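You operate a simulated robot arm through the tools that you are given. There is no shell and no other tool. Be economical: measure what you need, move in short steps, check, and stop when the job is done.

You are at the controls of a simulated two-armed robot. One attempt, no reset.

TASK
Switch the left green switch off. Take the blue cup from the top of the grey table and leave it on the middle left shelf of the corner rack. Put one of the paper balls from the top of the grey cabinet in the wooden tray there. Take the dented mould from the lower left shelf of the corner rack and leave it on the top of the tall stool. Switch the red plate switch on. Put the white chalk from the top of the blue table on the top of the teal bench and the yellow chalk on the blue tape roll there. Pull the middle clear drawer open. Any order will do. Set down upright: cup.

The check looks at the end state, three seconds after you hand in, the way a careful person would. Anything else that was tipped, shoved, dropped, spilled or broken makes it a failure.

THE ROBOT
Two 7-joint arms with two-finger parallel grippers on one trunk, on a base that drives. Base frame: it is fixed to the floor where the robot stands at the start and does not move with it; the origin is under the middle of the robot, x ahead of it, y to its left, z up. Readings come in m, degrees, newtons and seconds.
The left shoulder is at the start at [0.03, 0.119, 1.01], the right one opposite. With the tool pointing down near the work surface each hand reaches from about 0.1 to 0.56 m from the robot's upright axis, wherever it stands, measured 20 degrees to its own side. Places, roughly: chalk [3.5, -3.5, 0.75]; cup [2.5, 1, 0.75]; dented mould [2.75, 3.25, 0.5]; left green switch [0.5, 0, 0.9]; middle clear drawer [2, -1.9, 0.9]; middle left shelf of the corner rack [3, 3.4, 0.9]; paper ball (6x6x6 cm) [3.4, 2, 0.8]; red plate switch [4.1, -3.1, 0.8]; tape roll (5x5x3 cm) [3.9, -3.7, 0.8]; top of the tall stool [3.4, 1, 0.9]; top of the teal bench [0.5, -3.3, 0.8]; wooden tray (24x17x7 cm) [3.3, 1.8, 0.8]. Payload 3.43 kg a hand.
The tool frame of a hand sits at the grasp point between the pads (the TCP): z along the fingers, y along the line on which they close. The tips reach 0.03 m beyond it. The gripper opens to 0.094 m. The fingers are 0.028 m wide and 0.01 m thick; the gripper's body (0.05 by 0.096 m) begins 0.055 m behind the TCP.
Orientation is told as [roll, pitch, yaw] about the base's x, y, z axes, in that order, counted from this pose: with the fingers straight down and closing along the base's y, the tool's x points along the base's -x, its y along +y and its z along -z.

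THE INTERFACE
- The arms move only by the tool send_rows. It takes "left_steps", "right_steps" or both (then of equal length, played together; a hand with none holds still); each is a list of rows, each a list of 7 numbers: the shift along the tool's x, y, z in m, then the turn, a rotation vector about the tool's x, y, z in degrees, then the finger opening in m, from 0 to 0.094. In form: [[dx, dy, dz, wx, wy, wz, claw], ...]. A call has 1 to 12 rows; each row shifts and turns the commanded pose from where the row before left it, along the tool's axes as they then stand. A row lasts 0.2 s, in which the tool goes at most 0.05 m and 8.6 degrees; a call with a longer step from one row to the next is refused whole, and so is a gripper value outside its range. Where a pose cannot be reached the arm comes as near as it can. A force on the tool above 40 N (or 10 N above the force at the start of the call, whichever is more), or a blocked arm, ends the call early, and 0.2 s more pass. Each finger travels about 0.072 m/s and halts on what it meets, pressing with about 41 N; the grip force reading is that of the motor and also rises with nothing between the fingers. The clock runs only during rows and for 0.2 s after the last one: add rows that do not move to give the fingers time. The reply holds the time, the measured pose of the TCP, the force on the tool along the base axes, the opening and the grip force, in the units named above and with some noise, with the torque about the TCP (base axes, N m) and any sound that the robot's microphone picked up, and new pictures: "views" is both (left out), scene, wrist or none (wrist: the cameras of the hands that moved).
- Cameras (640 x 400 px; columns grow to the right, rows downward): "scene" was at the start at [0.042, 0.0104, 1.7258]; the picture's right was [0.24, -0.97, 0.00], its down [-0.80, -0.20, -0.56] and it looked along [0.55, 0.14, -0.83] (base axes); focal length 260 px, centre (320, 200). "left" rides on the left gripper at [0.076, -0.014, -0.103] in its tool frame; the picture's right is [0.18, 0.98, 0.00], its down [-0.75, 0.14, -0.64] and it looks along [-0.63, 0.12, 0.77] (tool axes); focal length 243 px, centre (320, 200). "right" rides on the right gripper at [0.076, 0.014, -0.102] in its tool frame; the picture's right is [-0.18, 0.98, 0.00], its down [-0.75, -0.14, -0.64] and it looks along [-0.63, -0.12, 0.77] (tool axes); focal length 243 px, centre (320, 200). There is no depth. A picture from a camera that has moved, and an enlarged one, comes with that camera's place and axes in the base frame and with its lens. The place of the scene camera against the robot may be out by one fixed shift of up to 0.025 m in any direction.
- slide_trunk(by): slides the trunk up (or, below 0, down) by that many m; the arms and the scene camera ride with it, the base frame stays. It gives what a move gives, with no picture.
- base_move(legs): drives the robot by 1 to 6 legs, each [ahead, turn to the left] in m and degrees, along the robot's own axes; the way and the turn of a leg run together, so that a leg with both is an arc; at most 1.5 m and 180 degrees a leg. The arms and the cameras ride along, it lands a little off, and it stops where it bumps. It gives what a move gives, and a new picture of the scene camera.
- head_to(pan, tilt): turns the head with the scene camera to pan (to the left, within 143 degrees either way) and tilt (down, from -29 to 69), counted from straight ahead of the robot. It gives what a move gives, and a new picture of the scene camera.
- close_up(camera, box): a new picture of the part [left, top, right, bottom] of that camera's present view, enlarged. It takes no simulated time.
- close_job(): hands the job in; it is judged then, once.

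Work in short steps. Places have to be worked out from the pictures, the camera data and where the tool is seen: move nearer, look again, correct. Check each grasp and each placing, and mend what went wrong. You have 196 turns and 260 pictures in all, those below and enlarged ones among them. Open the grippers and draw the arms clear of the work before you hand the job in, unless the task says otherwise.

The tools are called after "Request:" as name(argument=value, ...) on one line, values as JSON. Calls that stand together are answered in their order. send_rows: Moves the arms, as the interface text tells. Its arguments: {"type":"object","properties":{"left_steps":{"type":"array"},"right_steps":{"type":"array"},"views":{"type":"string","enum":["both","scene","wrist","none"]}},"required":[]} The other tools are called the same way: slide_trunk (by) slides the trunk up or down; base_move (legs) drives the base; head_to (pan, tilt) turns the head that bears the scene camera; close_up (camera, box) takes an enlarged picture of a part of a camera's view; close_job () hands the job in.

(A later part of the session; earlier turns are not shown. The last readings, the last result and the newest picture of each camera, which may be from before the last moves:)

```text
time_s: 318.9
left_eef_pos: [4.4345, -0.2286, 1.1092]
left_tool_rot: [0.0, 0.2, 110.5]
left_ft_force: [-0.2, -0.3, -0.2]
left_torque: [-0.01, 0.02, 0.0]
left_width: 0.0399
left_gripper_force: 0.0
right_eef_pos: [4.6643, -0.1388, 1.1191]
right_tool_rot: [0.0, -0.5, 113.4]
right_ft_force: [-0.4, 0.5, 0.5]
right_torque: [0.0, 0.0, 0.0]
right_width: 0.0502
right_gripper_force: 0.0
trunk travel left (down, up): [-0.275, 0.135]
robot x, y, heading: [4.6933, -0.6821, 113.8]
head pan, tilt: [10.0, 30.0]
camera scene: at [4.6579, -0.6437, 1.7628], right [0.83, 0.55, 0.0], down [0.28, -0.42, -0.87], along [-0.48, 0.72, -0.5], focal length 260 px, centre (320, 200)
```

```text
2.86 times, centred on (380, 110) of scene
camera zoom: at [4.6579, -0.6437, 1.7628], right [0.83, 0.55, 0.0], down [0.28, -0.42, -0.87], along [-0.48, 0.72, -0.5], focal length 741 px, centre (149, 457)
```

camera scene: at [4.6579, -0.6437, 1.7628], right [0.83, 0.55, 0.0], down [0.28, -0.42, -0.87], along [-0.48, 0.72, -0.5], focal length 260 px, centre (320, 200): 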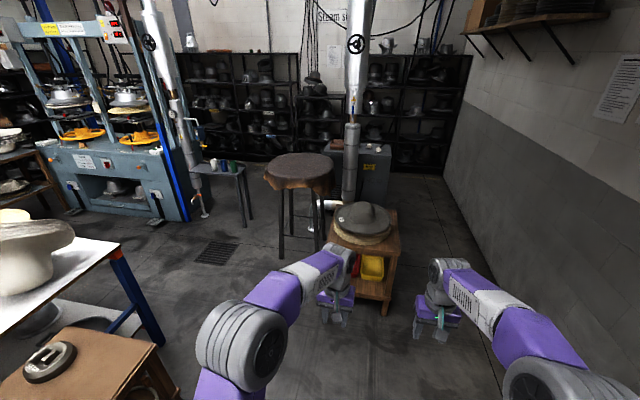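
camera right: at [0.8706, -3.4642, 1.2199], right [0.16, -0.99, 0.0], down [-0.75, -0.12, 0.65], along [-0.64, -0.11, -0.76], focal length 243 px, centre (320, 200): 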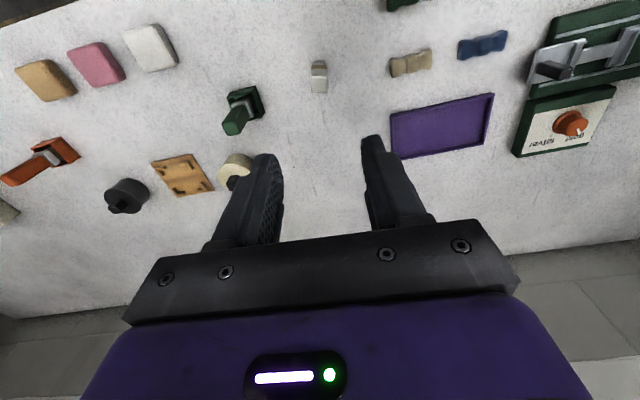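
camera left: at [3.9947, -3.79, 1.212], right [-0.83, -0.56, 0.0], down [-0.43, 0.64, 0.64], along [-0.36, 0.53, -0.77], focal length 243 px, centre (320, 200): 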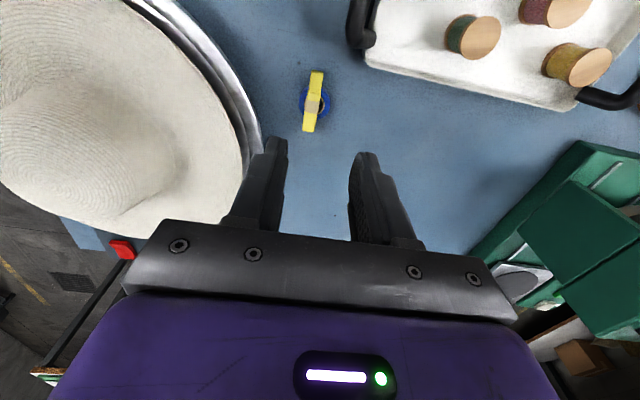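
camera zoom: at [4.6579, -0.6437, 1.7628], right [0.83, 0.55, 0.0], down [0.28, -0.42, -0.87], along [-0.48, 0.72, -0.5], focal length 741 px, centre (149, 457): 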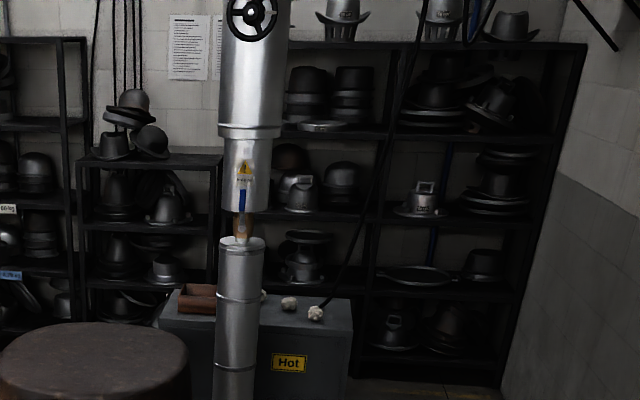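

I can see the blue cup between a white and a green one on the small grey table, the leather-topped stool, and the tray and paper balls on the cabinet. I drive between stool and red table to face the cups.

Request:
base_move(legs=[[0, 29], [1.4, 0], [0, 30.5], [0.72, 0], [0, -58.3]])

Request:
head_to(pan=0, tilt=45)

```text
time_s: 334.9
left_eef_pos: [2.5417, 0.5974, 1.1089]
left_tool_rot: [0.1, 0.2, 115.5]
left_ft_force: [-0.6, -0.3, 0.6]
left_torque: [0.01, 0.01, -0.01]
left_width: 0.04
left_gripper_force: 0.0
right_eef_pos: [2.7618, 0.7053, 1.1173]
right_tool_rot: [0.0, -0.4, 118.5]
right_ft_force: [0.3, 0.5, -0.5]
right_torque: [0.01, -0.05, 0.01]
right_width: 0.0503
right_gripper_force: 0.0
trunk travel left (down, up): [-0.275, 0.135]
robot x, y, heading: [2.8397, 0.1661, 118.6]
head pan, tilt: [10.0, 30.0]
camera scene: at [2.7999, 0.2028, 1.7628], right [0.78, 0.62, 0.0], down [0.31, -0.39, -0.87], along [-0.54, 0.68, -0.5], focal length 260 px, centre (320, 200)
```

scene: 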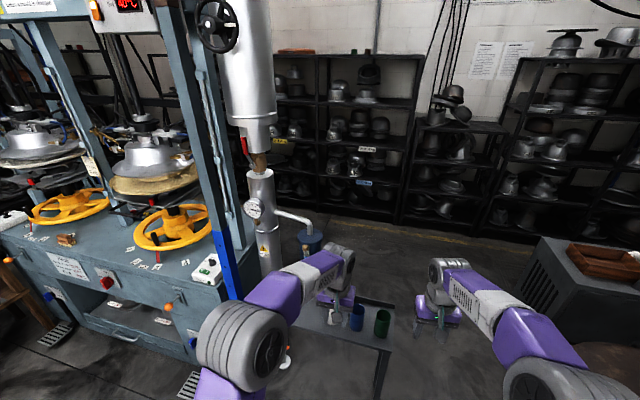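

```text
time_s: 335.7
left_eef_pos: [2.5418, 0.5973, 1.1091]
left_tool_rot: [0.1, 0.1, 115.6]
left_ft_force: [-0.7, -0.9, 0.5]
left_torque: [-0.01, 0.0, -0.01]
left_width: 0.0402
left_gripper_force: 0.2
right_eef_pos: [2.7608, 0.7053, 1.1187]
right_tool_rot: [0.0, -0.4, 118.5]
right_ft_force: [0.2, -0.3, 0.0]
right_torque: [0.0, -0.02, -0.02]
right_width: 0.0503
right_gripper_force: 0.0
trunk travel left (down, up): [-0.275, 0.135]
robot x, y, heading: [2.8354, 0.167, 118.3]
head pan, tilt: [0.0, 45.0]
camera scene: at [2.817, 0.2033, 1.7402], right [0.88, 0.48, 0.0], down [0.34, -0.62, -0.71], along [-0.34, 0.62, -0.71], focal length 260 px, centre (320, 200)
```

scene: 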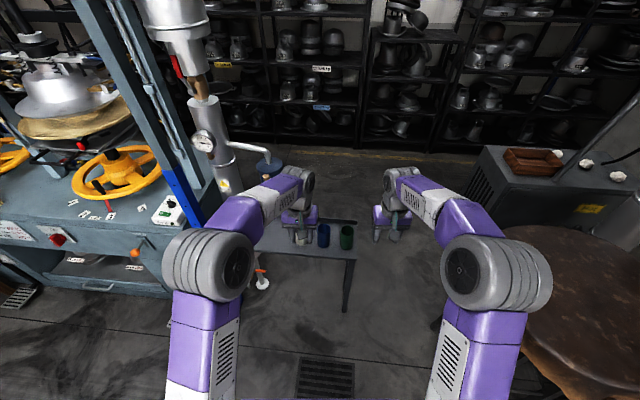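

The blue cup is about (2.49, 0.83). I come 0.22 m nearer, pull the right hand back and tilt it 45° for a side grasp; the left hand moves aside.

Request:
base_move(legs=[[0.22, -2]])

Request:
send_rows(right_steps=[[0.04, 0.02, 0, 0, 0, 0, 0.06], [0.04, 0.02, 0, 0, 0, 0, 0.07], [0.04, 0.02, 0, 0, 0, 0, 0.08], [0.03, 0.03, 0, 0, -7.5, 0, 0.085], [0, 0.03, 0, 0, -7.5, 0, 0.085], [0, 0.03, 0, 0, -7.5, 0, 0.085], [0, 0.02, 0, 0, -7.5, 0, 0.085], [0, 0.0, 0, 0, -7.5, 0, 0.085], [0, 0, 0, 0, -7.5, 0, 0.085], [0.025, 0, 0.025, 0, 0, 0, 0.085], [0.025, 0, 0.025, 0, 0, 0, 0.085], [0, 0, 0, 0, 0, 0, 0.085]], left_steps=[[0.03, 0.02, -0.02, 0, 0, 0, 0.04], [0.03, 0.03, -0.02, 0, 0, 0, 0.04], [0.03, 0.03, -0.02, 0, 0, 0, 0.04], [0, 0.03, 0, 0, 0, 0, 0.04], [0, 0.03, 0, 0, 0, 0, 0.04], [0, 0, 0, 0, 0, 0, 0.04], [0, 0, 0, 0, 0, 0, 0.04], [0, 0, 0, 0, 0, 0, 0.04], [0, 0, 0, 0, 0, 0, 0.04], [0, 0, 0, 0, 0, 0, 0.04], [0, 0, 0, 0, 0, 0, 0.04], [0, 0, 0, 0, 0, 0, 0.04]])

```text
time_s: 337.4
left_eef_pos: [2.4546, 0.7979, 1.1092]
left_tool_rot: [0.0, 0.1, 113.7]
left_ft_force: [-1.1, 0.2, 0.7]
left_torque: [0.0, -0.03, 0.02]
left_width: 0.04
left_gripper_force: 0.1
right_eef_pos: [2.676, 0.9002, 1.1182]
right_tool_rot: [0.0, -0.5, 116.7]
right_ft_force: [0.5, 0.2, 0.1]
right_torque: [0.02, -0.04, 0.01]
right_width: 0.0499
right_gripper_force: 0.1
trunk travel left (down, up): [-0.275, 0.135]
robot x, y, heading: [2.7354, 0.36, 116.9]
head pan, tilt: [0.0, 45.0]
camera scene: at [2.7172, 0.3973, 1.7401], right [0.89, 0.45, 0.0], down [0.32, -0.63, -0.71], along [-0.32, 0.63, -0.71], focal length 260 px, centre (320, 200)
```

scene: 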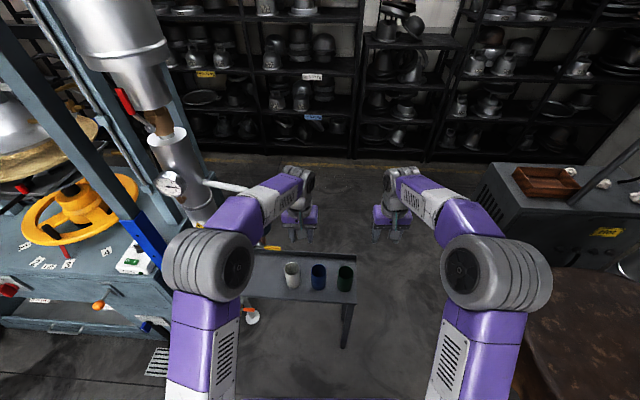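

```text
time_s: 340.0
left_eef_pos: [2.363, 0.6596, 1.1693]
left_tool_rot: [0.0, 0.2, 113.7]
left_ft_force: [0.4, 0.3, -0.4]
left_torque: [-0.01, -0.03, -0.02]
left_width: 0.04
left_gripper_force: 0.0
right_eef_pos: [2.5887, 0.6901, 1.0465]
right_tool_rot: [-0.1, -45.5, 116.7]
right_ft_force: [0.2, 0.4, 0.1]
right_torque: [0.01, 0.01, 0.0]
right_width: 0.0852
right_gripper_force: 0.0
right hand out of reach, approached as far as the arm can: row 11
trunk travel left (down, up): [-0.275, 0.135]
robot x, y, heading: [2.7396, 0.3593, 116.9]
head pan, tilt: [0.0, 45.0]
camera scene: at [2.7183, 0.3963, 1.7402], right [0.89, 0.45, 0.0], down [0.32, -0.63, -0.71], along [-0.32, 0.63, -0.71], focal length 260 px, centre (320, 200)
camera right: at [2.6343, 0.5707, 1.0636], right [-0.94, -0.33, 0.13], down [0.09, 0.13, 0.99], along [-0.34, 0.94, -0.09], focal length 243 px, centre (320, 200)
camera left: at [2.4082, 0.5946, 1.2723], right [-0.83, -0.56, 0.0], down [-0.43, 0.64, 0.64], along [-0.36, 0.53, -0.77], focal length 243 px, centre (320, 200)
```

scene: 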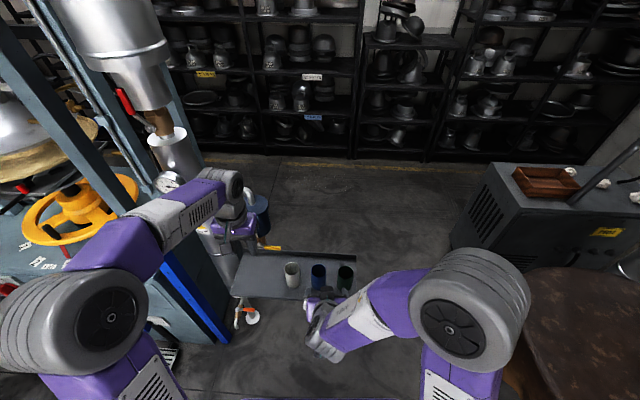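
right: 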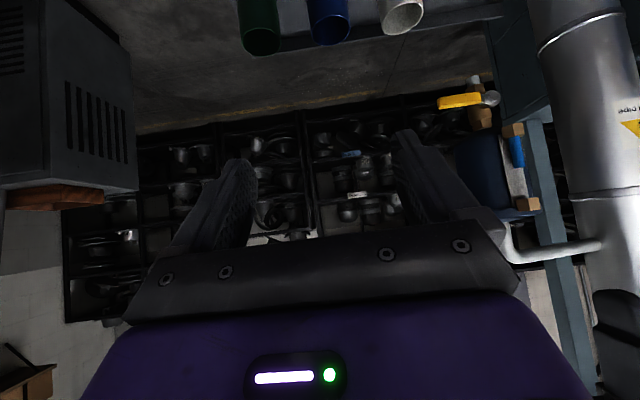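
left: 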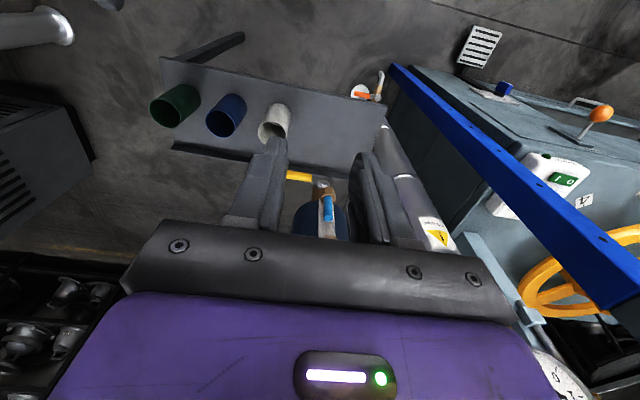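

By triangulation the blue cup's rim is at about (2.472, 0.879, 0.78). I bring the right hand forward 0.11 m and down to z≈0.80 in front of it.

Request:
send_rows(right_steps=[[-0.034, 0.01, 0.034, 0, 0, 0, 0.085], [-0.034, 0.009, 0.034, 0, 0, 0, 0.085], [-0.01, 0, 0.01, 0, 0, 0, 0.085], [0.03, 0, 0.03, 0, 0, 0, 0.085], [0.03, 0, 0.03, 0, 0, 0, 0.085], [0.03, 0, 0.03, 0, 0, 0, 0.085], [0.03, 0, 0.03, 0, 0, 0, 0.085], [0.03, 0, 0.03, 0, 0, 0, 0.085], [0.025, 0, 0.025, 0, 0, 0, 0.085], [0, 0, 0, 0, 0, 0, 0.085]], views="wrist")

```text
time_s: 342.2
left_eef_pos: [2.3636, 0.6604, 1.1695]
left_tool_rot: [0.1, 0.2, 113.8]
left_ft_force: [-0.9, 1.0, 0.3]
left_torque: [-0.01, 0.01, 0.0]
left_width: 0.04
left_gripper_force: 0.1
right_eef_pos: [2.5246, 0.7825, 0.7988]
right_tool_rot: [-0.2, -45.5, 116.8]
right_ft_force: [0.4, -0.3, -0.6]
right_torque: [0.03, 0.01, 0.0]
right_width: 0.085
right_gripper_force: 0.1
trunk travel left (down, up): [-0.275, 0.135]
robot x, y, heading: [2.7363, 0.3557, 116.8]
head pan, tilt: [0.0, 45.0]
camera right: at [2.5701, 0.663, 0.8157], right [-0.94, -0.33, 0.13], down [0.09, 0.13, 0.99], along [-0.34, 0.94, -0.09], focal length 243 px, centre (320, 200)
```

right: 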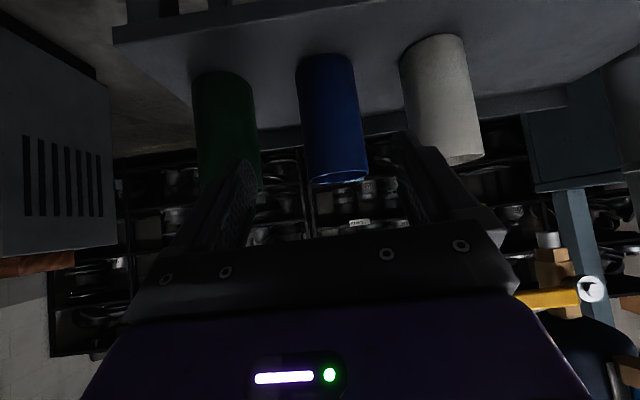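

Cup: about 6 cm wide, 10 cm tall, table ≈0.675, neighbours clear. I go down 5.4 cm and forward 10 cm to straddle it.

Request:
send_rows(right_steps=[[0.02, 0.004, 0.02, 0, 0, 0, 0.085], [0.018, 0.004, 0.018, 0, 0, 0, 0.085], [-0.02, 0, 0.02, 0, 0, 0, 0.085], [-0.02, 0, 0.02, 0, 0, 0, 0.085], [-0.016, 0, 0.016, 0, 0, 0, 0.085], [-0.0147, 0, 0.0147, 0, 0, 0, 0.085], [0, 0, 0, 0, 0, 0, 0.085]], views="wrist")

```text
time_s: 343.8
left_eef_pos: [2.363, 0.6605, 1.1685]
left_tool_rot: [0.0, 0.2, 113.7]
left_ft_force: [0.1, -0.2, 0.3]
left_torque: [0.04, -0.03, 0.04]
left_width: 0.0399
left_gripper_force: 0.1
right_eef_pos: [2.4701, 0.8693, 0.7474]
right_tool_rot: [0.0, -45.5, 116.7]
right_ft_force: [0.4, 0.5, 0.5]
right_torque: [0.02, -0.04, 0.01]
right_width: 0.0849
right_gripper_force: 0.2
trunk travel left (down, up): [-0.275, 0.135]
robot x, y, heading: [2.7393, 0.3579, 116.7]
head pan, tilt: [0.0, 45.0]
camera right: at [2.515, 0.751, 0.764], right [-0.94, -0.33, 0.13], down [0.09, 0.13, 0.99], along [-0.34, 0.94, -0.09], focal length 243 px, centre (320, 200)
```

right: 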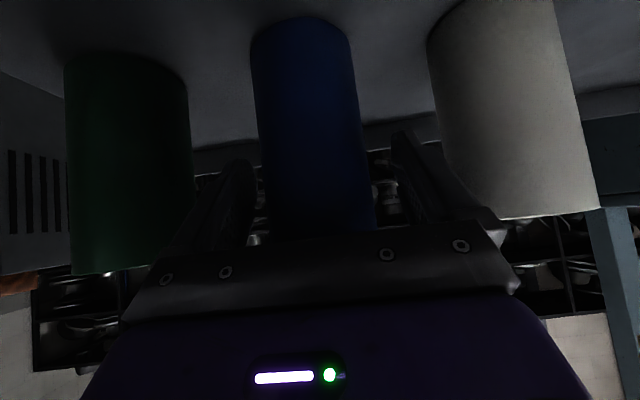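

The cup is between the fingers. I close.

Request:
send_rows(right_steps=[[0, 0, 0, 0, 0, 0, 0.07], [0, 0, 0, 0, 0, 0, 0.055], [0, 0, 0, 0, 0, 0, 0.04], [0, 0, 0, 0, 0, 0, 0.03], [0, 0, 0, 0, 0, 0, 0.03]], views="wrist")

```text
time_s: 345.0
left_eef_pos: [2.3628, 0.6611, 1.1675]
left_tool_rot: [0.1, 0.3, 113.7]
left_ft_force: [-0.5, -0.5, -0.2]
left_torque: [-0.03, 0.02, -0.01]
left_width: 0.04
left_gripper_force: 0.1
right_eef_pos: [2.4704, 0.87, 0.7482]
right_tool_rot: [-0.1, -45.5, 116.7]
right_ft_force: [0.5, 0.6, 0.5]
right_torque: [-0.01, 0.01, -0.02]
right_width: 0.0612
right_gripper_force: 40.7
trunk travel left (down, up): [-0.275, 0.135]
robot x, y, heading: [2.7363, 0.3566, 116.7]
head pan, tilt: [0.0, 45.0]
camera right: at [2.5152, 0.751, 0.7638], right [-0.94, -0.33, 0.13], down [0.09, 0.13, 0.99], along [-0.34, 0.94, -0.09], focal length 243 px, centre (320, 200)
```

right: 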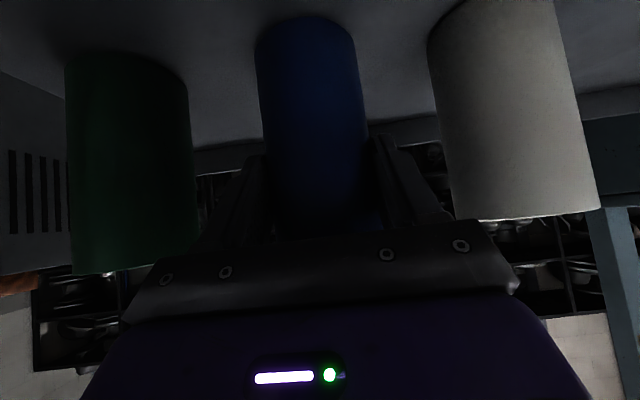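

Gripped (6.1 cm). I lift it straight up and back.

Request:
send_rows(right_steps=[[-0.015, 0, -0.015, 0, 0, 0, 0.03], [-0.025, 0, -0.025, 0, 0, 0, 0.03], [-0.03, 0, -0.03, 0, 0, 0, 0.03], [-0.03, 0, -0.03, 0, 0, 0, 0.03], [-0.03, 0, -0.03, 0, 0, 0, 0.03], [-0.03, 0, -0.03, 0, 0, 0, 0.03], [-0.02, 0, -0.02, 0, 0, 0, 0.03], [0, 0, 0, 0, 0, 0, 0.03]])

```text
time_s: 346.8
left_eef_pos: [2.3633, 0.6609, 1.1689]
left_tool_rot: [0.0, 0.3, 113.7]
left_ft_force: [-0.5, -0.3, 0.6]
left_torque: [0.03, 0.0, 0.01]
left_width: 0.0401
left_gripper_force: 0.1
right_eef_pos: [2.4721, 0.8684, 1.0022]
right_tool_rot: [0.0, -45.5, 116.8]
right_ft_force: [-1.4, -0.9, -1.3]
right_torque: [-0.01, -0.02, 0.0]
right_width: 0.0607
right_gripper_force: 41.0
trunk travel left (down, up): [-0.275, 0.135]
robot x, y, heading: [2.7377, 0.3614, 116.9]
head pan, tilt: [0.0, 45.0]
camera scene: at [2.7173, 0.397, 1.7401], right [0.89, 0.45, 0.0], down [0.32, -0.63, -0.71], along [-0.32, 0.63, -0.71], focal length 260 px, centre (320, 200)
camera right: at [2.5168, 0.7494, 1.0194], right [-0.94, -0.33, 0.13], down [0.09, 0.13, 0.99], along [-0.34, 0.94, -0.09], focal length 243 px, centre (320, 200)
```

scene: 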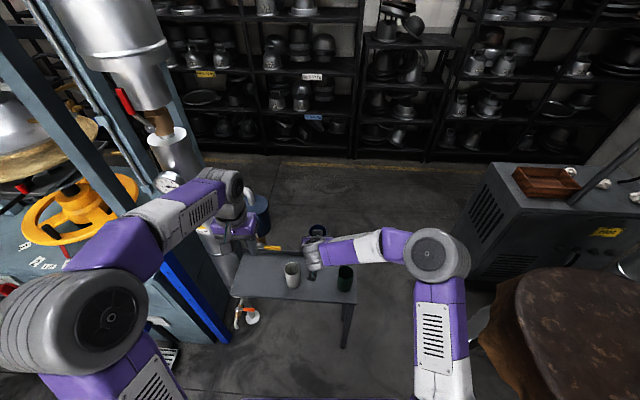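
right: 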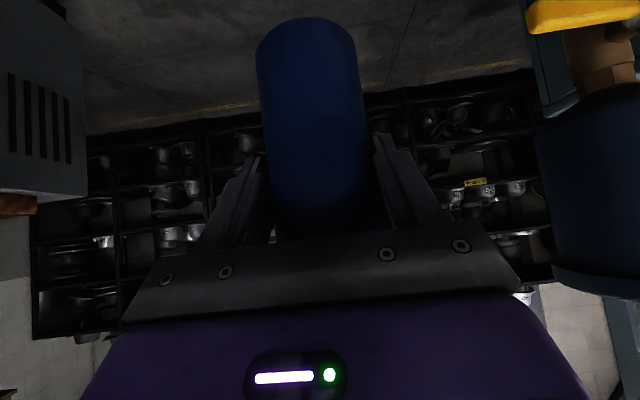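

The cup is held upright. I now need the way to the corner rack, so I look at the gap between the grey table and the stool.

Request:
head_to(pan=-35, tilt=45)

```text
time_s: 347.8
left_eef_pos: [2.3636, 0.6605, 1.1688]
left_tool_rot: [-0.1, 0.1, 113.7]
left_ft_force: [-0.2, -0.4, 0.6]
left_torque: [0.01, 0.0, 0.0]
left_width: 0.0401
left_gripper_force: 0.1
right_eef_pos: [2.473, 0.8684, 1.0031]
right_tool_rot: [-0.1, -45.4, 116.7]
right_ft_force: [0.2, 0.3, -0.9]
right_torque: [-0.03, -0.02, 0.02]
right_width: 0.061
right_gripper_force: 41.0
trunk travel left (down, up): [-0.275, 0.135]
robot x, y, heading: [2.739, 0.3605, 116.9]
head pan, tilt: [-35.0, 45.0]
camera scene: at [2.7657, 0.4047, 1.7401], right [0.99, -0.14, 0.0], down [-0.1, -0.7, -0.71], along [0.1, 0.7, -0.71], focal length 260 px, centre (320, 200)
```

scene: 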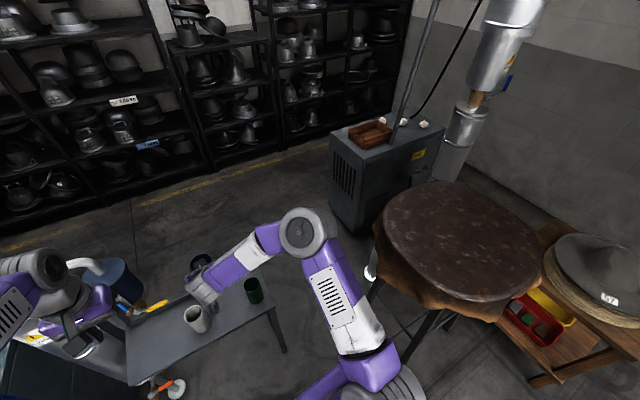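

The gap there is too narrow, but there is a lane along the wall past the small wooden table. I back off and drive to the start of that lane with the cup.

Request:
base_move(legs=[[-0.3, 0], [0, -115.7], [1.0, 0], [1.05, 0], [0, 113.8]])

Request:
head_to(pan=0, tilt=40)

```text
time_s: 369.1
left_eef_pos: [4.5357, 0.3783, 1.1704]
left_tool_rot: [0.0, 0.2, 110.0]
left_ft_force: [0.2, -0.6, -0.1]
left_torque: [0.01, 0.03, -0.01]
left_width: 0.04
left_gripper_force: 0.1
right_eef_pos: [4.6594, 0.5788, 1.002]
right_tool_rot: [-0.1, -45.4, 113.0]
right_ft_force: [0.0, -0.3, -1.9]
right_torque: [-0.05, -0.02, 0.03]
right_width: 0.0602
right_gripper_force: 40.6
trunk travel left (down, up): [-0.275, 0.135]
robot x, y, heading: [4.8917, 0.0516, 113.2]
head pan, tilt: [-35.0, 45.0]
camera scene: at [4.9228, 0.0973, 1.7402], right [0.98, -0.21, 0.0], down [-0.15, -0.69, -0.71], along [0.15, 0.69, -0.71], focal length 260 px, centre (320, 200)
```

scene: 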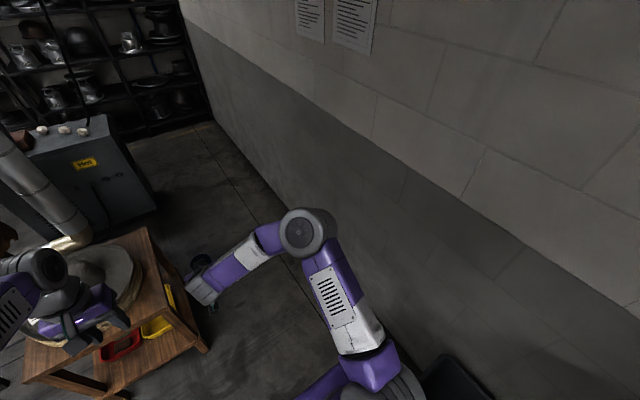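

```text
time_s: 370.1
left_eef_pos: [4.5373, 0.3778, 1.1697]
left_tool_rot: [0.0, 0.1, 110.0]
left_ft_force: [-1.1, -0.2, -0.8]
left_torque: [-0.05, 0.01, 0.01]
left_width: 0.0401
left_gripper_force: 0.0
right_eef_pos: [4.6598, 0.5785, 1.0035]
right_tool_rot: [-0.1, -45.5, 113.0]
right_ft_force: [-0.3, 0.6, -1.2]
right_torque: [0.02, 0.01, 0.01]
right_width: 0.0603
right_gripper_force: 40.8
trunk travel left (down, up): [-0.275, 0.135]
robot x, y, heading: [4.8904, 0.0506, 113.3]
head pan, tilt: [0.0, 40.0]
camera scene: at [4.8729, 0.0961, 1.7474], right [0.92, 0.39, 0.0], down [0.25, -0.59, -0.77], along [-0.3, 0.7, -0.64], focal length 260 px, centre (320, 200)
```

scene: 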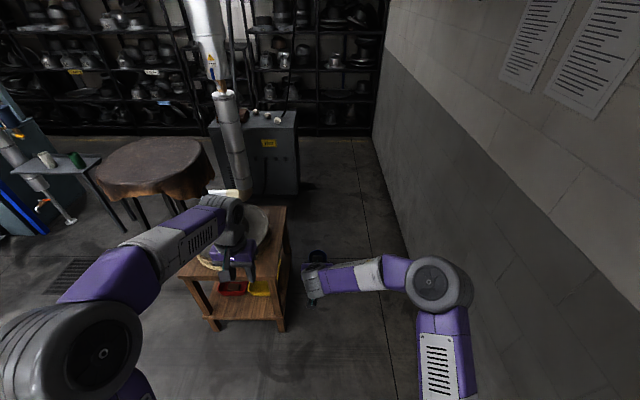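

The wall lane is about 1 m wide. I drive through it towards the rack.

Request:
base_move(legs=[[0, -22], [0.85, 0], [0, 23.7], [1.4, 0]])

Request:
head_to(pan=30, tilt=40)

```text
time_s: 383.7
left_eef_pos: [3.9364, 2.5097, 1.1695]
left_tool_rot: [0.1, 0.3, 111.0]
left_ft_force: [0.5, -0.1, -1.0]
left_torque: [0.01, 0.02, 0.01]
left_width: 0.0401
left_gripper_force: 0.1
right_eef_pos: [4.0535, 2.7127, 1.0022]
right_tool_rot: [-0.1, -45.5, 113.9]
right_ft_force: [-0.7, 0.7, -0.1]
right_torque: [0.0, 0.0, 0.01]
right_width: 0.0601
right_gripper_force: 40.7
trunk travel left (down, up): [-0.275, 0.135]
robot x, y, heading: [4.2983, 2.1863, 113.9]
head pan, tilt: [0.0, 40.0]
camera scene: at [4.2757, 2.2336, 1.7474], right [0.91, 0.41, 0.0], down [0.26, -0.59, -0.77], along [-0.31, 0.7, -0.64], focal length 260 px, centre (320, 200)
```

scene: 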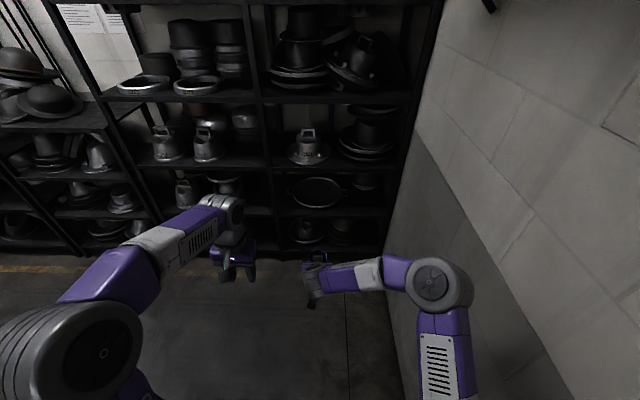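

```text
time_s: 384.7
left_eef_pos: [3.9352, 2.5097, 1.1696]
left_tool_rot: [0.0, 0.3, 111.0]
left_ft_force: [0.0, -0.1, 0.1]
left_torque: [-0.02, -0.01, 0.03]
left_width: 0.04
left_gripper_force: 0.1
right_eef_pos: [4.0548, 2.7133, 1.0026]
right_tool_rot: [-0.1, -45.5, 113.9]
right_ft_force: [0.2, 0.4, -1.9]
right_torque: [0.0, 0.02, -0.03]
right_width: 0.0603
right_gripper_force: 41.3
trunk travel left (down, up): [-0.275, 0.135]
robot x, y, heading: [4.2969, 2.1867, 113.8]
head pan, tilt: [30.0, 40.0]
camera scene: at [4.2417, 2.2058, 1.7474], right [0.59, 0.81, 0.0], down [0.52, -0.38, -0.77], along [-0.62, 0.45, -0.64], focal length 260 px, centre (320, 200)
```

scene: 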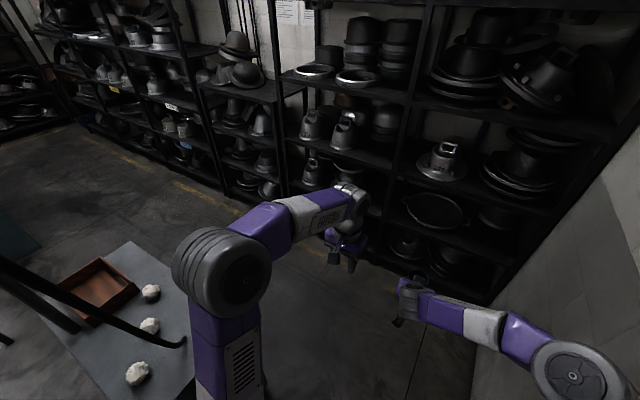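

Request:
close_up(camera="scene", box=[270, 20, 450, 220])

```text
2.00 times, centred on (360, 120) of scene
camera zoom: at [4.2417, 2.2058, 1.7474], right [0.59, 0.81, 0.0], down [0.52, -0.38, -0.77], along [-0.62, 0.45, -0.64], focal length 519 px, centre (240, 360)
```

zoom: 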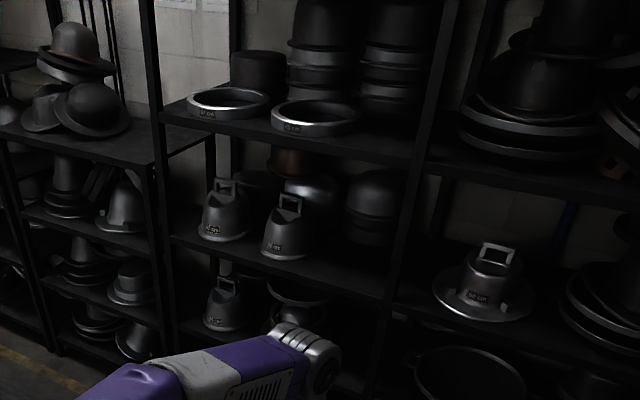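

The left bay of the tall rack spans n≈3.8–4.56, front at u≈-1.5; shelf 3 is the middle one. I retract the cup a bit and manoeuvre round the cabinet to stand in front of that bay.

Request:
send_rows(right_steps=[[0.03, 0, -0.03, 0, 0, 0, 0.03], [0.03, 0, -0.03, 0, 0, 0, 0.03], [0.025, 0, -0.025, 0, 0, 0, 0.03], [0, 0, 0, 0, 0, 0, 0.03]], views="none")

Request:
base_move(legs=[[0, 9], [0.7, 0], [0, 81], [0.48, 0], [0, -89]])

Request:
head_to(pan=0, tilt=45)

```text
time_s: 385.7
left_eef_pos: [3.935, 2.5103, 1.1689]
left_tool_rot: [0.0, 0.2, 110.9]
left_ft_force: [-0.2, 1.5, 0.5]
left_torque: [0.01, 0.01, -0.02]
left_width: 0.0401
left_gripper_force: 0.0
right_eef_pos: [4.102, 2.6021, 1.0001]
right_tool_rot: [0.0, -45.5, 114.0]
right_ft_force: [0.1, 1.1, -1.2]
right_torque: [-0.01, 0.01, -0.01]
right_width: 0.06
right_gripper_force: 41.0
trunk travel left (down, up): [-0.275, 0.135]
robot x, y, heading: [4.2962, 2.1909, 114.0]
head pan, tilt: [30.0, 40.0]
```

```text
time_s: 399.7
left_eef_pos: [3.1003, 2.8681, 1.1693]
left_tool_rot: [0.0, 0.1, 116.3]
left_ft_force: [-0.2, -0.5, 0.4]
left_torque: [0.01, -0.04, -0.03]
left_width: 0.04
left_gripper_force: 0.1
right_eef_pos: [3.2567, 2.9765, 1.0005]
right_tool_rot: [0.0, -45.5, 119.4]
right_ft_force: [0.2, 0.4, -1.7]
right_torque: [-0.01, -0.02, -0.01]
right_width: 0.0597
right_gripper_force: 40.9
trunk travel left (down, up): [-0.275, 0.135]
robot x, y, heading: [3.4877, 2.5855, 119.7]
head pan, tilt: [30.0, 40.0]
camera scene: at [3.4324, 2.5946, 1.7474], right [0.51, 0.86, 0.0], down [0.55, -0.33, -0.77], along [-0.66, 0.39, -0.64], focal length 260 px, centre (320, 200)
```

scene: 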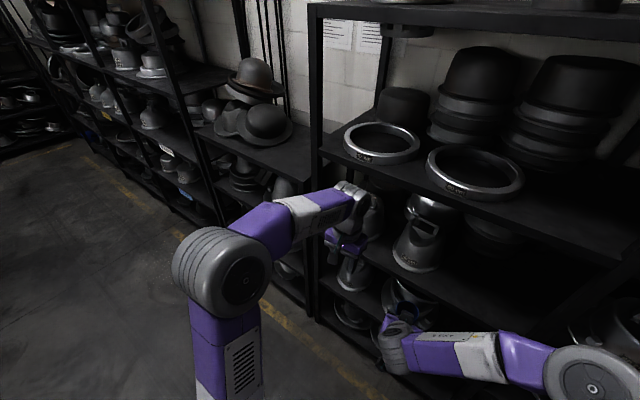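

```text
time_s: 400.6
left_eef_pos: [3.0982, 2.8683, 1.169]
left_tool_rot: [-0.1, 0.2, 116.4]
left_ft_force: [-0.4, -0.6, -0.2]
left_torque: [-0.01, 0.01, -0.04]
left_width: 0.04
left_gripper_force: 0.0
right_eef_pos: [3.2567, 2.9754, 1.0002]
right_tool_rot: [-0.1, -45.4, 119.5]
right_ft_force: [0.1, 0.0, -1.7]
right_torque: [-0.01, 0.01, -0.01]
right_width: 0.0596
right_gripper_force: 40.6
trunk travel left (down, up): [-0.275, 0.135]
robot x, y, heading: [3.4852, 2.5831, 119.9]
head pan, tilt: [0.0, 45.0]
camera scene: at [3.4654, 2.6221, 1.7402], right [0.87, 0.49, 0.0], down [0.35, -0.61, -0.71], along [-0.35, 0.62, -0.71], focal length 260 px, centre (320, 200)
```

scene: 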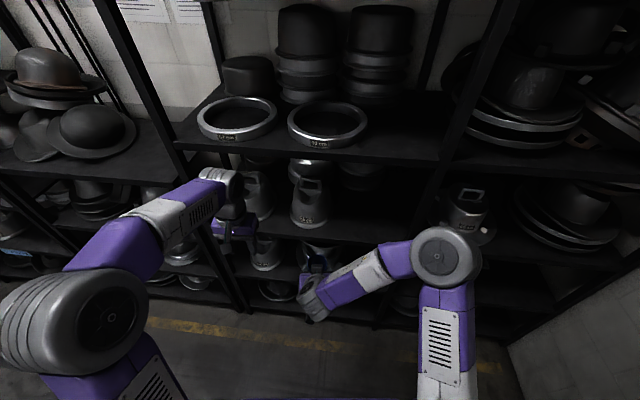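

I take a right wrist view of the shelf.

Request:
send_rows(right_steps=[[0, 0, 0, 0, 0, 0, 0.03], [0, 0, 0, 0, 0, 0, 0.03]], views="wrist")

Request:
close_up(camera="scene", box=[220, 140, 440, 300])

```text
time_s: 401.2
left_eef_pos: [3.0992, 2.8687, 1.1679]
left_tool_rot: [0.0, 0.2, 116.4]
left_ft_force: [-0.2, -0.6, 0.1]
left_torque: [0.04, 0.0, -0.02]
left_width: 0.04
left_gripper_force: 0.0
right_eef_pos: [3.2552, 2.9754, 1.0003]
right_tool_rot: [-0.1, -45.5, 119.5]
right_ft_force: [-0.6, 0.6, -1.8]
right_torque: [-0.05, 0.0, -0.01]
right_width: 0.0596
right_gripper_force: 41.2
trunk travel left (down, up): [-0.275, 0.135]
robot x, y, heading: [3.4861, 2.5833, 119.1]
head pan, tilt: [0.0, 45.0]
camera right: at [3.307, 2.859, 1.0165], right [-0.92, -0.37, 0.13], down [0.09, 0.13, 0.99], along [-0.38, 0.92, -0.09], focal length 243 px, centre (320, 200)
```

right: 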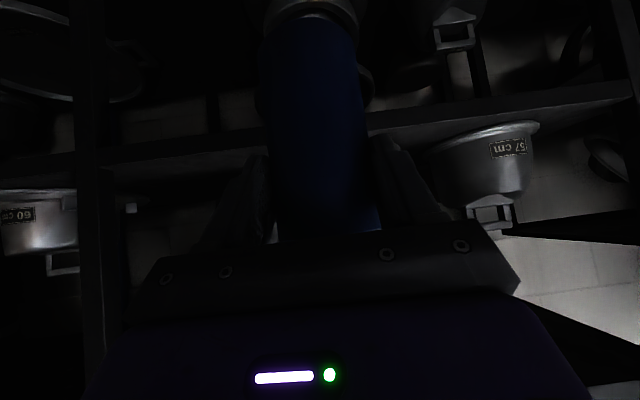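

```text
2.50 times, centred on (330, 220) of scene
camera zoom: at [3.4655, 2.6221, 1.7401], right [0.87, 0.49, 0.0], down [0.35, -0.62, -0.71], along [-0.35, 0.62, -0.71], focal length 649 px, centre (295, 150)
```

zoom: 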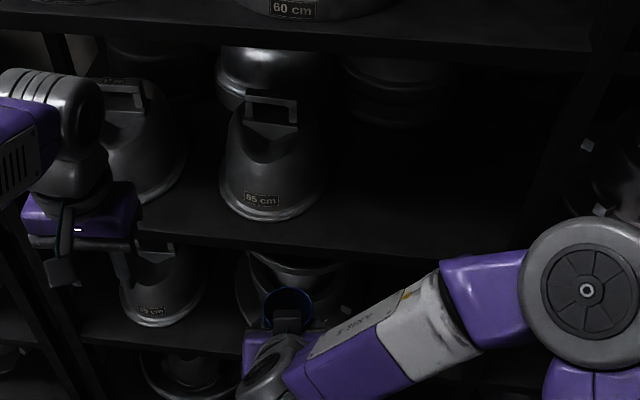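

The right half of the middle shelf (z≈0.90) is empty; upper shelf at ≈1.28. I pull the left hand back, square up and drive 0.2 m closer.

Request:
send_rows(left_steps=[[0.04, 0, 0, 0, 0, 0, 0.04], [0.04, 0, 0, 0, 0, 0, 0.04], [0.04, 0, 0, 0, 0, 0, 0.04], [0.02, 0, 0, 0, 0, 0, 0.04]], right_steps=[[0, 0, 0, 0, 0, 0, 0.03], [-0.007, -0.03, -0.007, 0, 0, 0, 0.03], [-0.007, -0.03, -0.007, 0, 0, 0, 0.03], [0, -0.03, 0, 0, 0, 0, 0.03]], views="none")

Request:
base_move(legs=[[0, -4.4], [0.2, 0]])

```text
time_s: 402.2
left_eef_pos: [3.1634, 2.7445, 1.1696]
left_tool_rot: [0.0, 0.1, 116.6]
left_ft_force: [0.1, 0.1, -0.2]
left_torque: [0.03, 0.04, 0.01]
left_width: 0.0401
left_gripper_force: 0.0
right_eef_pos: [3.3361, 3.0214, 1.0198]
right_tool_rot: [0.0, -45.4, 119.6]
right_ft_force: [0.4, -0.3, -0.5]
right_torque: [-0.03, 0.02, 0.02]
right_width: 0.0596
right_gripper_force: 40.6
trunk travel left (down, up): [-0.275, 0.135]
robot x, y, heading: [3.4878, 2.5852, 119.4]
head pan, tilt: [0.0, 45.0]
```

```text
time_s: 404.3
left_eef_pos: [3.0882, 2.9568, 1.1696]
left_tool_rot: [-0.1, 0.2, 112.0]
left_ft_force: [-0.1, 0.5, 0.7]
left_torque: [-0.01, -0.02, -0.01]
left_width: 0.0401
left_gripper_force: 0.0
right_eef_pos: [3.2837, 3.2184, 1.0197]
right_tool_rot: [0.0, -45.5, 115.0]
right_ft_force: [0.2, -0.5, -0.7]
right_torque: [-0.03, -0.02, 0.01]
right_width: 0.0594
right_gripper_force: 41.1
trunk travel left (down, up): [-0.275, 0.135]
robot x, y, heading: [3.3976, 2.7698, 114.8]
head pan, tilt: [0.0, 45.0]
camera scene: at [3.3811, 2.8113, 1.7401], right [0.91, 0.42, 0.0], down [0.3, -0.64, -0.71], along [-0.3, 0.64, -0.71], focal length 260 px, centre (320, 200)
```

scene: 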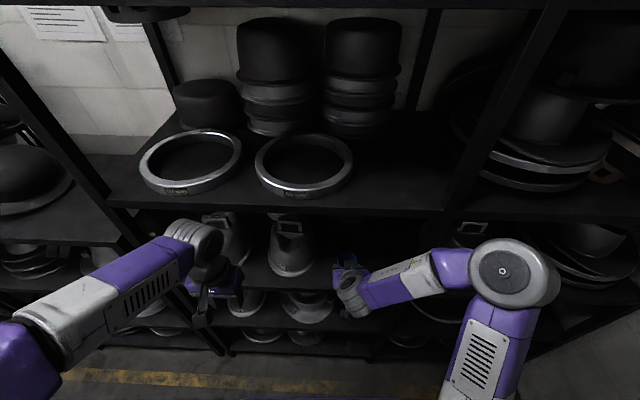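

The cup is just at the shelf front. I move it 12 cm in.

Request:
send_rows(right_steps=[[-0.021, 0, 0.021, 0, 0, 0, 0.03], [-0.021, 0, 0.021, 0, 0, 0, 0.03], [-0.021, 0, 0.021, 0, 0, 0, 0.03], [-0.021, 0, 0.021, 0, 0, 0, 0.03], [0, 0, 0, 0, 0, 0, 0.03]])

```text
time_s: 405.5
left_eef_pos: [3.0888, 2.9542, 1.17]
left_tool_rot: [-0.1, 0.3, 112.0]
left_ft_force: [-0.8, -0.4, -0.6]
left_torque: [0.02, 0.0, 0.01]
left_width: 0.0402
left_gripper_force: 0.1
right_eef_pos: [3.2331, 3.3242, 1.021]
right_tool_rot: [-0.1, -45.4, 115.0]
right_ft_force: [-1.2, -0.6, -0.4]
right_torque: [0.0, 0.01, -0.01]
right_width: 0.0596
right_gripper_force: 40.5
trunk travel left (down, up): [-0.275, 0.135]
robot x, y, heading: [3.3988, 2.7721, 114.8]
head pan, tilt: [0.0, 45.0]
camera scene: at [3.3818, 2.81, 1.7402], right [0.91, 0.42, 0.0], down [0.3, -0.64, -0.71], along [-0.3, 0.64, -0.71], focal length 260 px, centre (320, 200)
camera right: at [3.2755, 3.2032, 1.0381], right [-0.95, -0.3, 0.13], down [0.1, 0.12, 0.99], along [-0.31, 0.95, -0.09], focal length 243 px, centre (320, 200)
```

scene: 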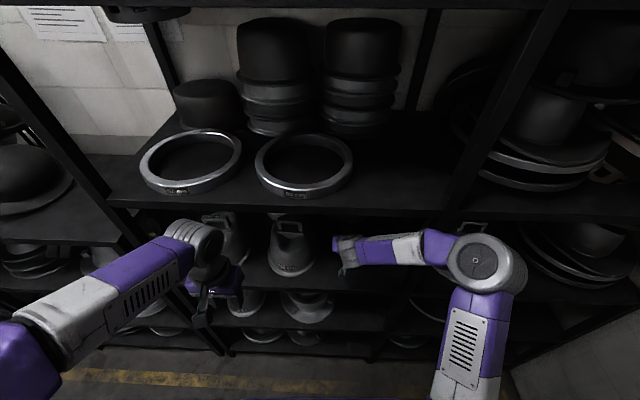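
right: 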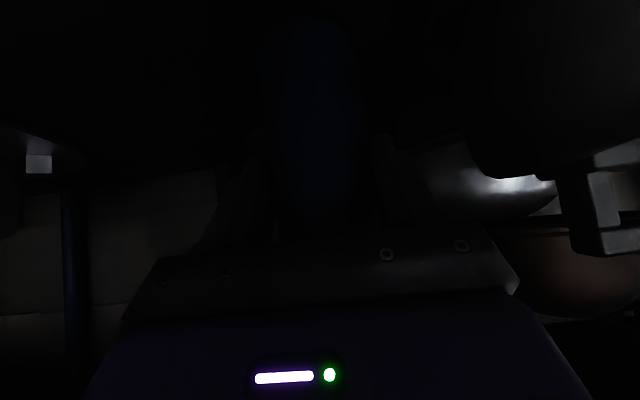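

Clear of the neighbouring mould. I lower slowly until contact.

Request:
send_rows(right_steps=[[0.0106, 0, 0.0106, 0, 0, 0, 0.03], [0.0085, 0, 0.0085, 0, 0, 0, 0.03], [0.003, 0, 0.003, 0, 0, 0, 0.03], [0.0022, 0, 0.0022, 0, 0, 0, 0.03], [0.0022, 0, 0.0022, 0, 0, 0, 0.03], [0.0022, 0, 0.0022, 0, 0, 0, 0.03], [0.0022, 0, 0.0022, 0, 0, 0, 0.03], [0.0022, 0, 0.0022, 0, 0, 0, 0.03], [0.0022, 0, 0.0022, 0, 0, 0, 0.03], [0, 0, 0, 0, 0, 0, 0.03]], views="none")

```text
time_s: 407.7
left_eef_pos: [3.0897, 2.9533, 1.1714]
left_tool_rot: [0.0, 0.0, 112.0]
left_ft_force: [-0.7, -0.4, 0.2]
left_torque: [0.03, 0.0, 0.0]
left_width: 0.0399
left_gripper_force: 0.0
right_eef_pos: [3.2308, 3.3248, 0.9763]
right_tool_rot: [0.0, -45.8, 115.1]
right_ft_force: [0.9, -4.1, 34.1]
right_torque: [0.48, 0.21, -0.01]
right_width: 0.0585
right_gripper_force: 40.9
trunk travel left (down, up): [-0.275, 0.135]
robot x, y, heading: [3.3971, 2.7719, 114.8]
head pan, tilt: [0.0, 45.0]
```

Contact at the expected height. I relieve the force and open slowly.

Request:
send_rows(right_steps=[[-0.003, 0, -0.003, 0, 0, 0, 0.055], [0, 0, 0, 0, 0, 0, 0.06], [0, 0, 0, 0, 0, 0, 0.065], [0, 0, 0, 0, 0, 0, 0.075], [0, 0, 0, 0, 0, 0, 0.08], [0, 0, 0, 0, 0, 0, 0.08]], views="none")

Request:
send_rows(right_steps=[[0.018, 0, -0.018, 0, 0, 0, 0.08], [0.018, 0, -0.018, 0, 0, 0, 0.08], [0.021, 0, -0.021, 0, 0, 0, 0.08], [0.021, 0, -0.021, 0, 0, 0, 0.08], [0.021, 0, -0.021, 0, 0, 0, 0.08], [0.021, 0, -0.021, 0, 0, 0, 0.08], [0, 0, 0, 0, 0, 0, 0.08]])

```text
time_s: 409.1
left_eef_pos: [3.0895, 2.955, 1.1686]
left_tool_rot: [0.1, 0.2, 111.9]
left_ft_force: [0.0, -0.6, 0.3]
left_torque: [0.03, 0.01, -0.04]
left_width: 0.04
left_gripper_force: 0.1
right_eef_pos: [3.232, 3.3255, 0.9756]
right_tool_rot: [-0.1, -45.5, 114.9]
right_ft_force: [0.3, -0.3, -0.2]
right_torque: [0.0, -0.01, -0.04]
right_width: 0.0799
right_gripper_force: 0.0
trunk travel left (down, up): [-0.275, 0.135]
robot x, y, heading: [3.3984, 2.7707, 114.8]
head pan, tilt: [0.0, 45.0]
```

```text
time_s: 410.7
left_eef_pos: [3.0876, 2.9552, 1.1689]
left_tool_rot: [-0.1, 0.2, 112.0]
left_ft_force: [0.1, -0.2, -0.4]
left_torque: [0.0, -0.03, -0.02]
left_width: 0.0402
left_gripper_force: 0.0
right_eef_pos: [3.305, 3.172, 0.9745]
right_tool_rot: [0.0, -45.4, 114.9]
right_ft_force: [-0.6, 0.3, -0.3]
right_torque: [0.0, -0.02, 0.04]
right_width: 0.0801
right_gripper_force: 0.1
trunk travel left (down, up): [-0.275, 0.135]
robot x, y, heading: [3.4004, 2.7715, 114.9]
head pan, tilt: [0.0, 45.0]
camera scene: at [3.3814, 2.8107, 1.7401], right [0.91, 0.42, 0.0], down [0.3, -0.64, -0.71], along [-0.3, 0.64, -0.71], focal length 260 px, centre (320, 200)
camera right: at [3.3457, 3.052, 0.9905], right [-0.95, -0.3, 0.13], down [0.1, 0.12, 0.99], along [-0.31, 0.95, -0.09], focal length 243 px, centre (320, 200)
```

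scene: 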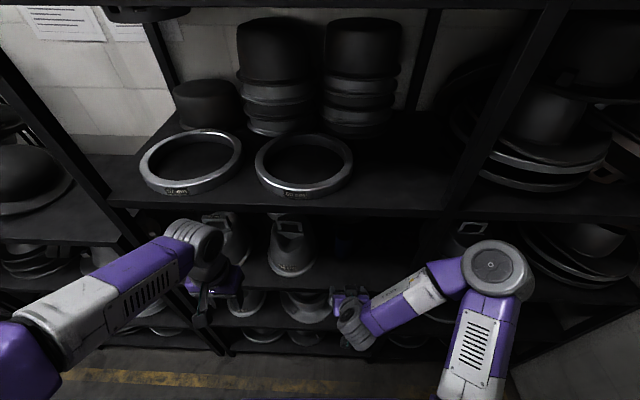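
right: 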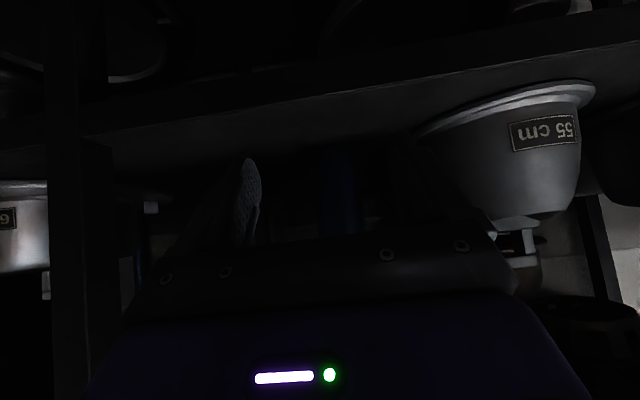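

The cup stands upright on the shelf. Now I retract the right hand fully and look at the lower left shelf for the dented mould.

Request:
send_rows(right_steps=[[0.028, -0.02, -0.028, 0, 0, 0, 0.08], [0.028, -0.02, -0.028, 0, 0, 0, 0.08], [-0.015, -0.02, -0.025, 0, 0, 0, 0.08], [-0.02, -0.02, -0.02, 0, 0, 0, 0.08], [0, 0, 0, 0, 0, 0, 0.08]], left_steps=[[0.04, 0.02, 0, 0, 0, 0, 0.04], [0.03, 0.03, 0, 0, 0, 0, 0.04], [0.0, 0.03, -0.03, 0, 0, 0, 0.04], [0.0, 0.03, -0.03, 0, 0, 0, 0.04], [0, 0, 0, 0, 0, 0, 0.04]], views="none")

Request:
base_move(legs=[[-0.2, 0]])

Request:
close_up(camera="scene", box=[150, 140, 430, 340])

```text
time_s: 411.9
left_eef_pos: [3.0081, 2.849, 1.2323]
left_tool_rot: [0.0, 0.3, 111.9]
left_ft_force: [0.0, -0.4, 0.5]
left_torque: [-0.02, -0.03, 0.02]
left_width: 0.0398
left_gripper_force: 0.1
right_eef_pos: [3.3349, 3.2008, 1.0214]
right_tool_rot: [-0.2, -45.5, 114.8]
right_ft_force: [-0.7, -0.9, -0.7]
right_torque: [-0.01, 0.02, 0.0]
right_width: 0.0801
right_gripper_force: 0.0
right hand out of reach, approached as far as the arm can: row 1, 2, 3, 4
trunk travel left (down, up): [-0.275, 0.135]
robot x, y, heading: [3.3984, 2.7712, 115.0]
head pan, tilt: [0.0, 45.0]
```

```text
time_s: 413.6
left_eef_pos: [3.0924, 2.6673, 1.2317]
left_tool_rot: [0.0, 0.1, 112.0]
left_ft_force: [0.9, -0.3, 0.0]
left_torque: [0.04, -0.01, 0.01]
left_width: 0.0402
left_gripper_force: 0.0
right_eef_pos: [3.4198, 3.0164, 1.0214]
right_tool_rot: [-0.1, -45.4, 115.0]
right_ft_force: [0.0, -0.1, -0.7]
right_torque: [0.05, 0.0, -0.01]
right_width: 0.0801
right_gripper_force: 0.0
trunk travel left (down, up): [-0.275, 0.135]
robot x, y, heading: [3.4843, 2.5879, 115.2]
head pan, tilt: [0.0, 45.0]
camera scene: at [3.4675, 2.6263, 1.7402], right [0.91, 0.42, 0.0], down [0.3, -0.64, -0.71], along [-0.3, 0.64, -0.71], focal length 260 px, centre (320, 200)
```

scene: 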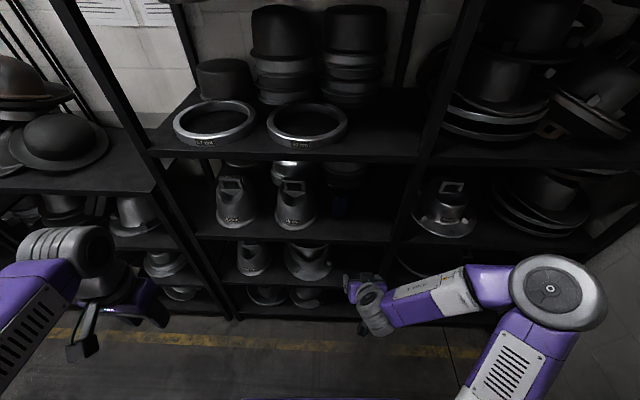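

```text
2.00 times, centred on (290, 240) of scene
camera zoom: at [3.4675, 2.6263, 1.7402], right [0.91, 0.42, 0.0], down [0.3, -0.64, -0.71], along [-0.3, 0.64, -0.71], focal length 519 px, centre (380, 120)
```

zoom: 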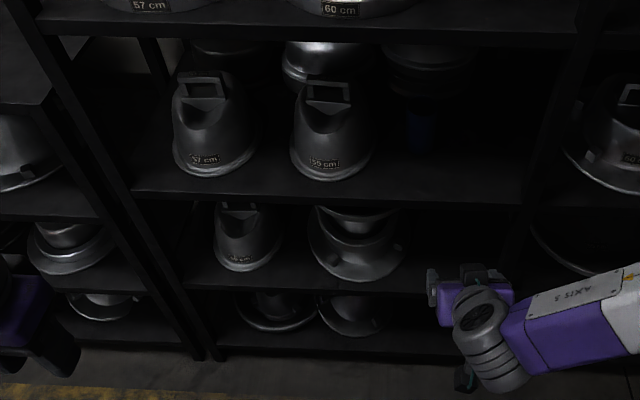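

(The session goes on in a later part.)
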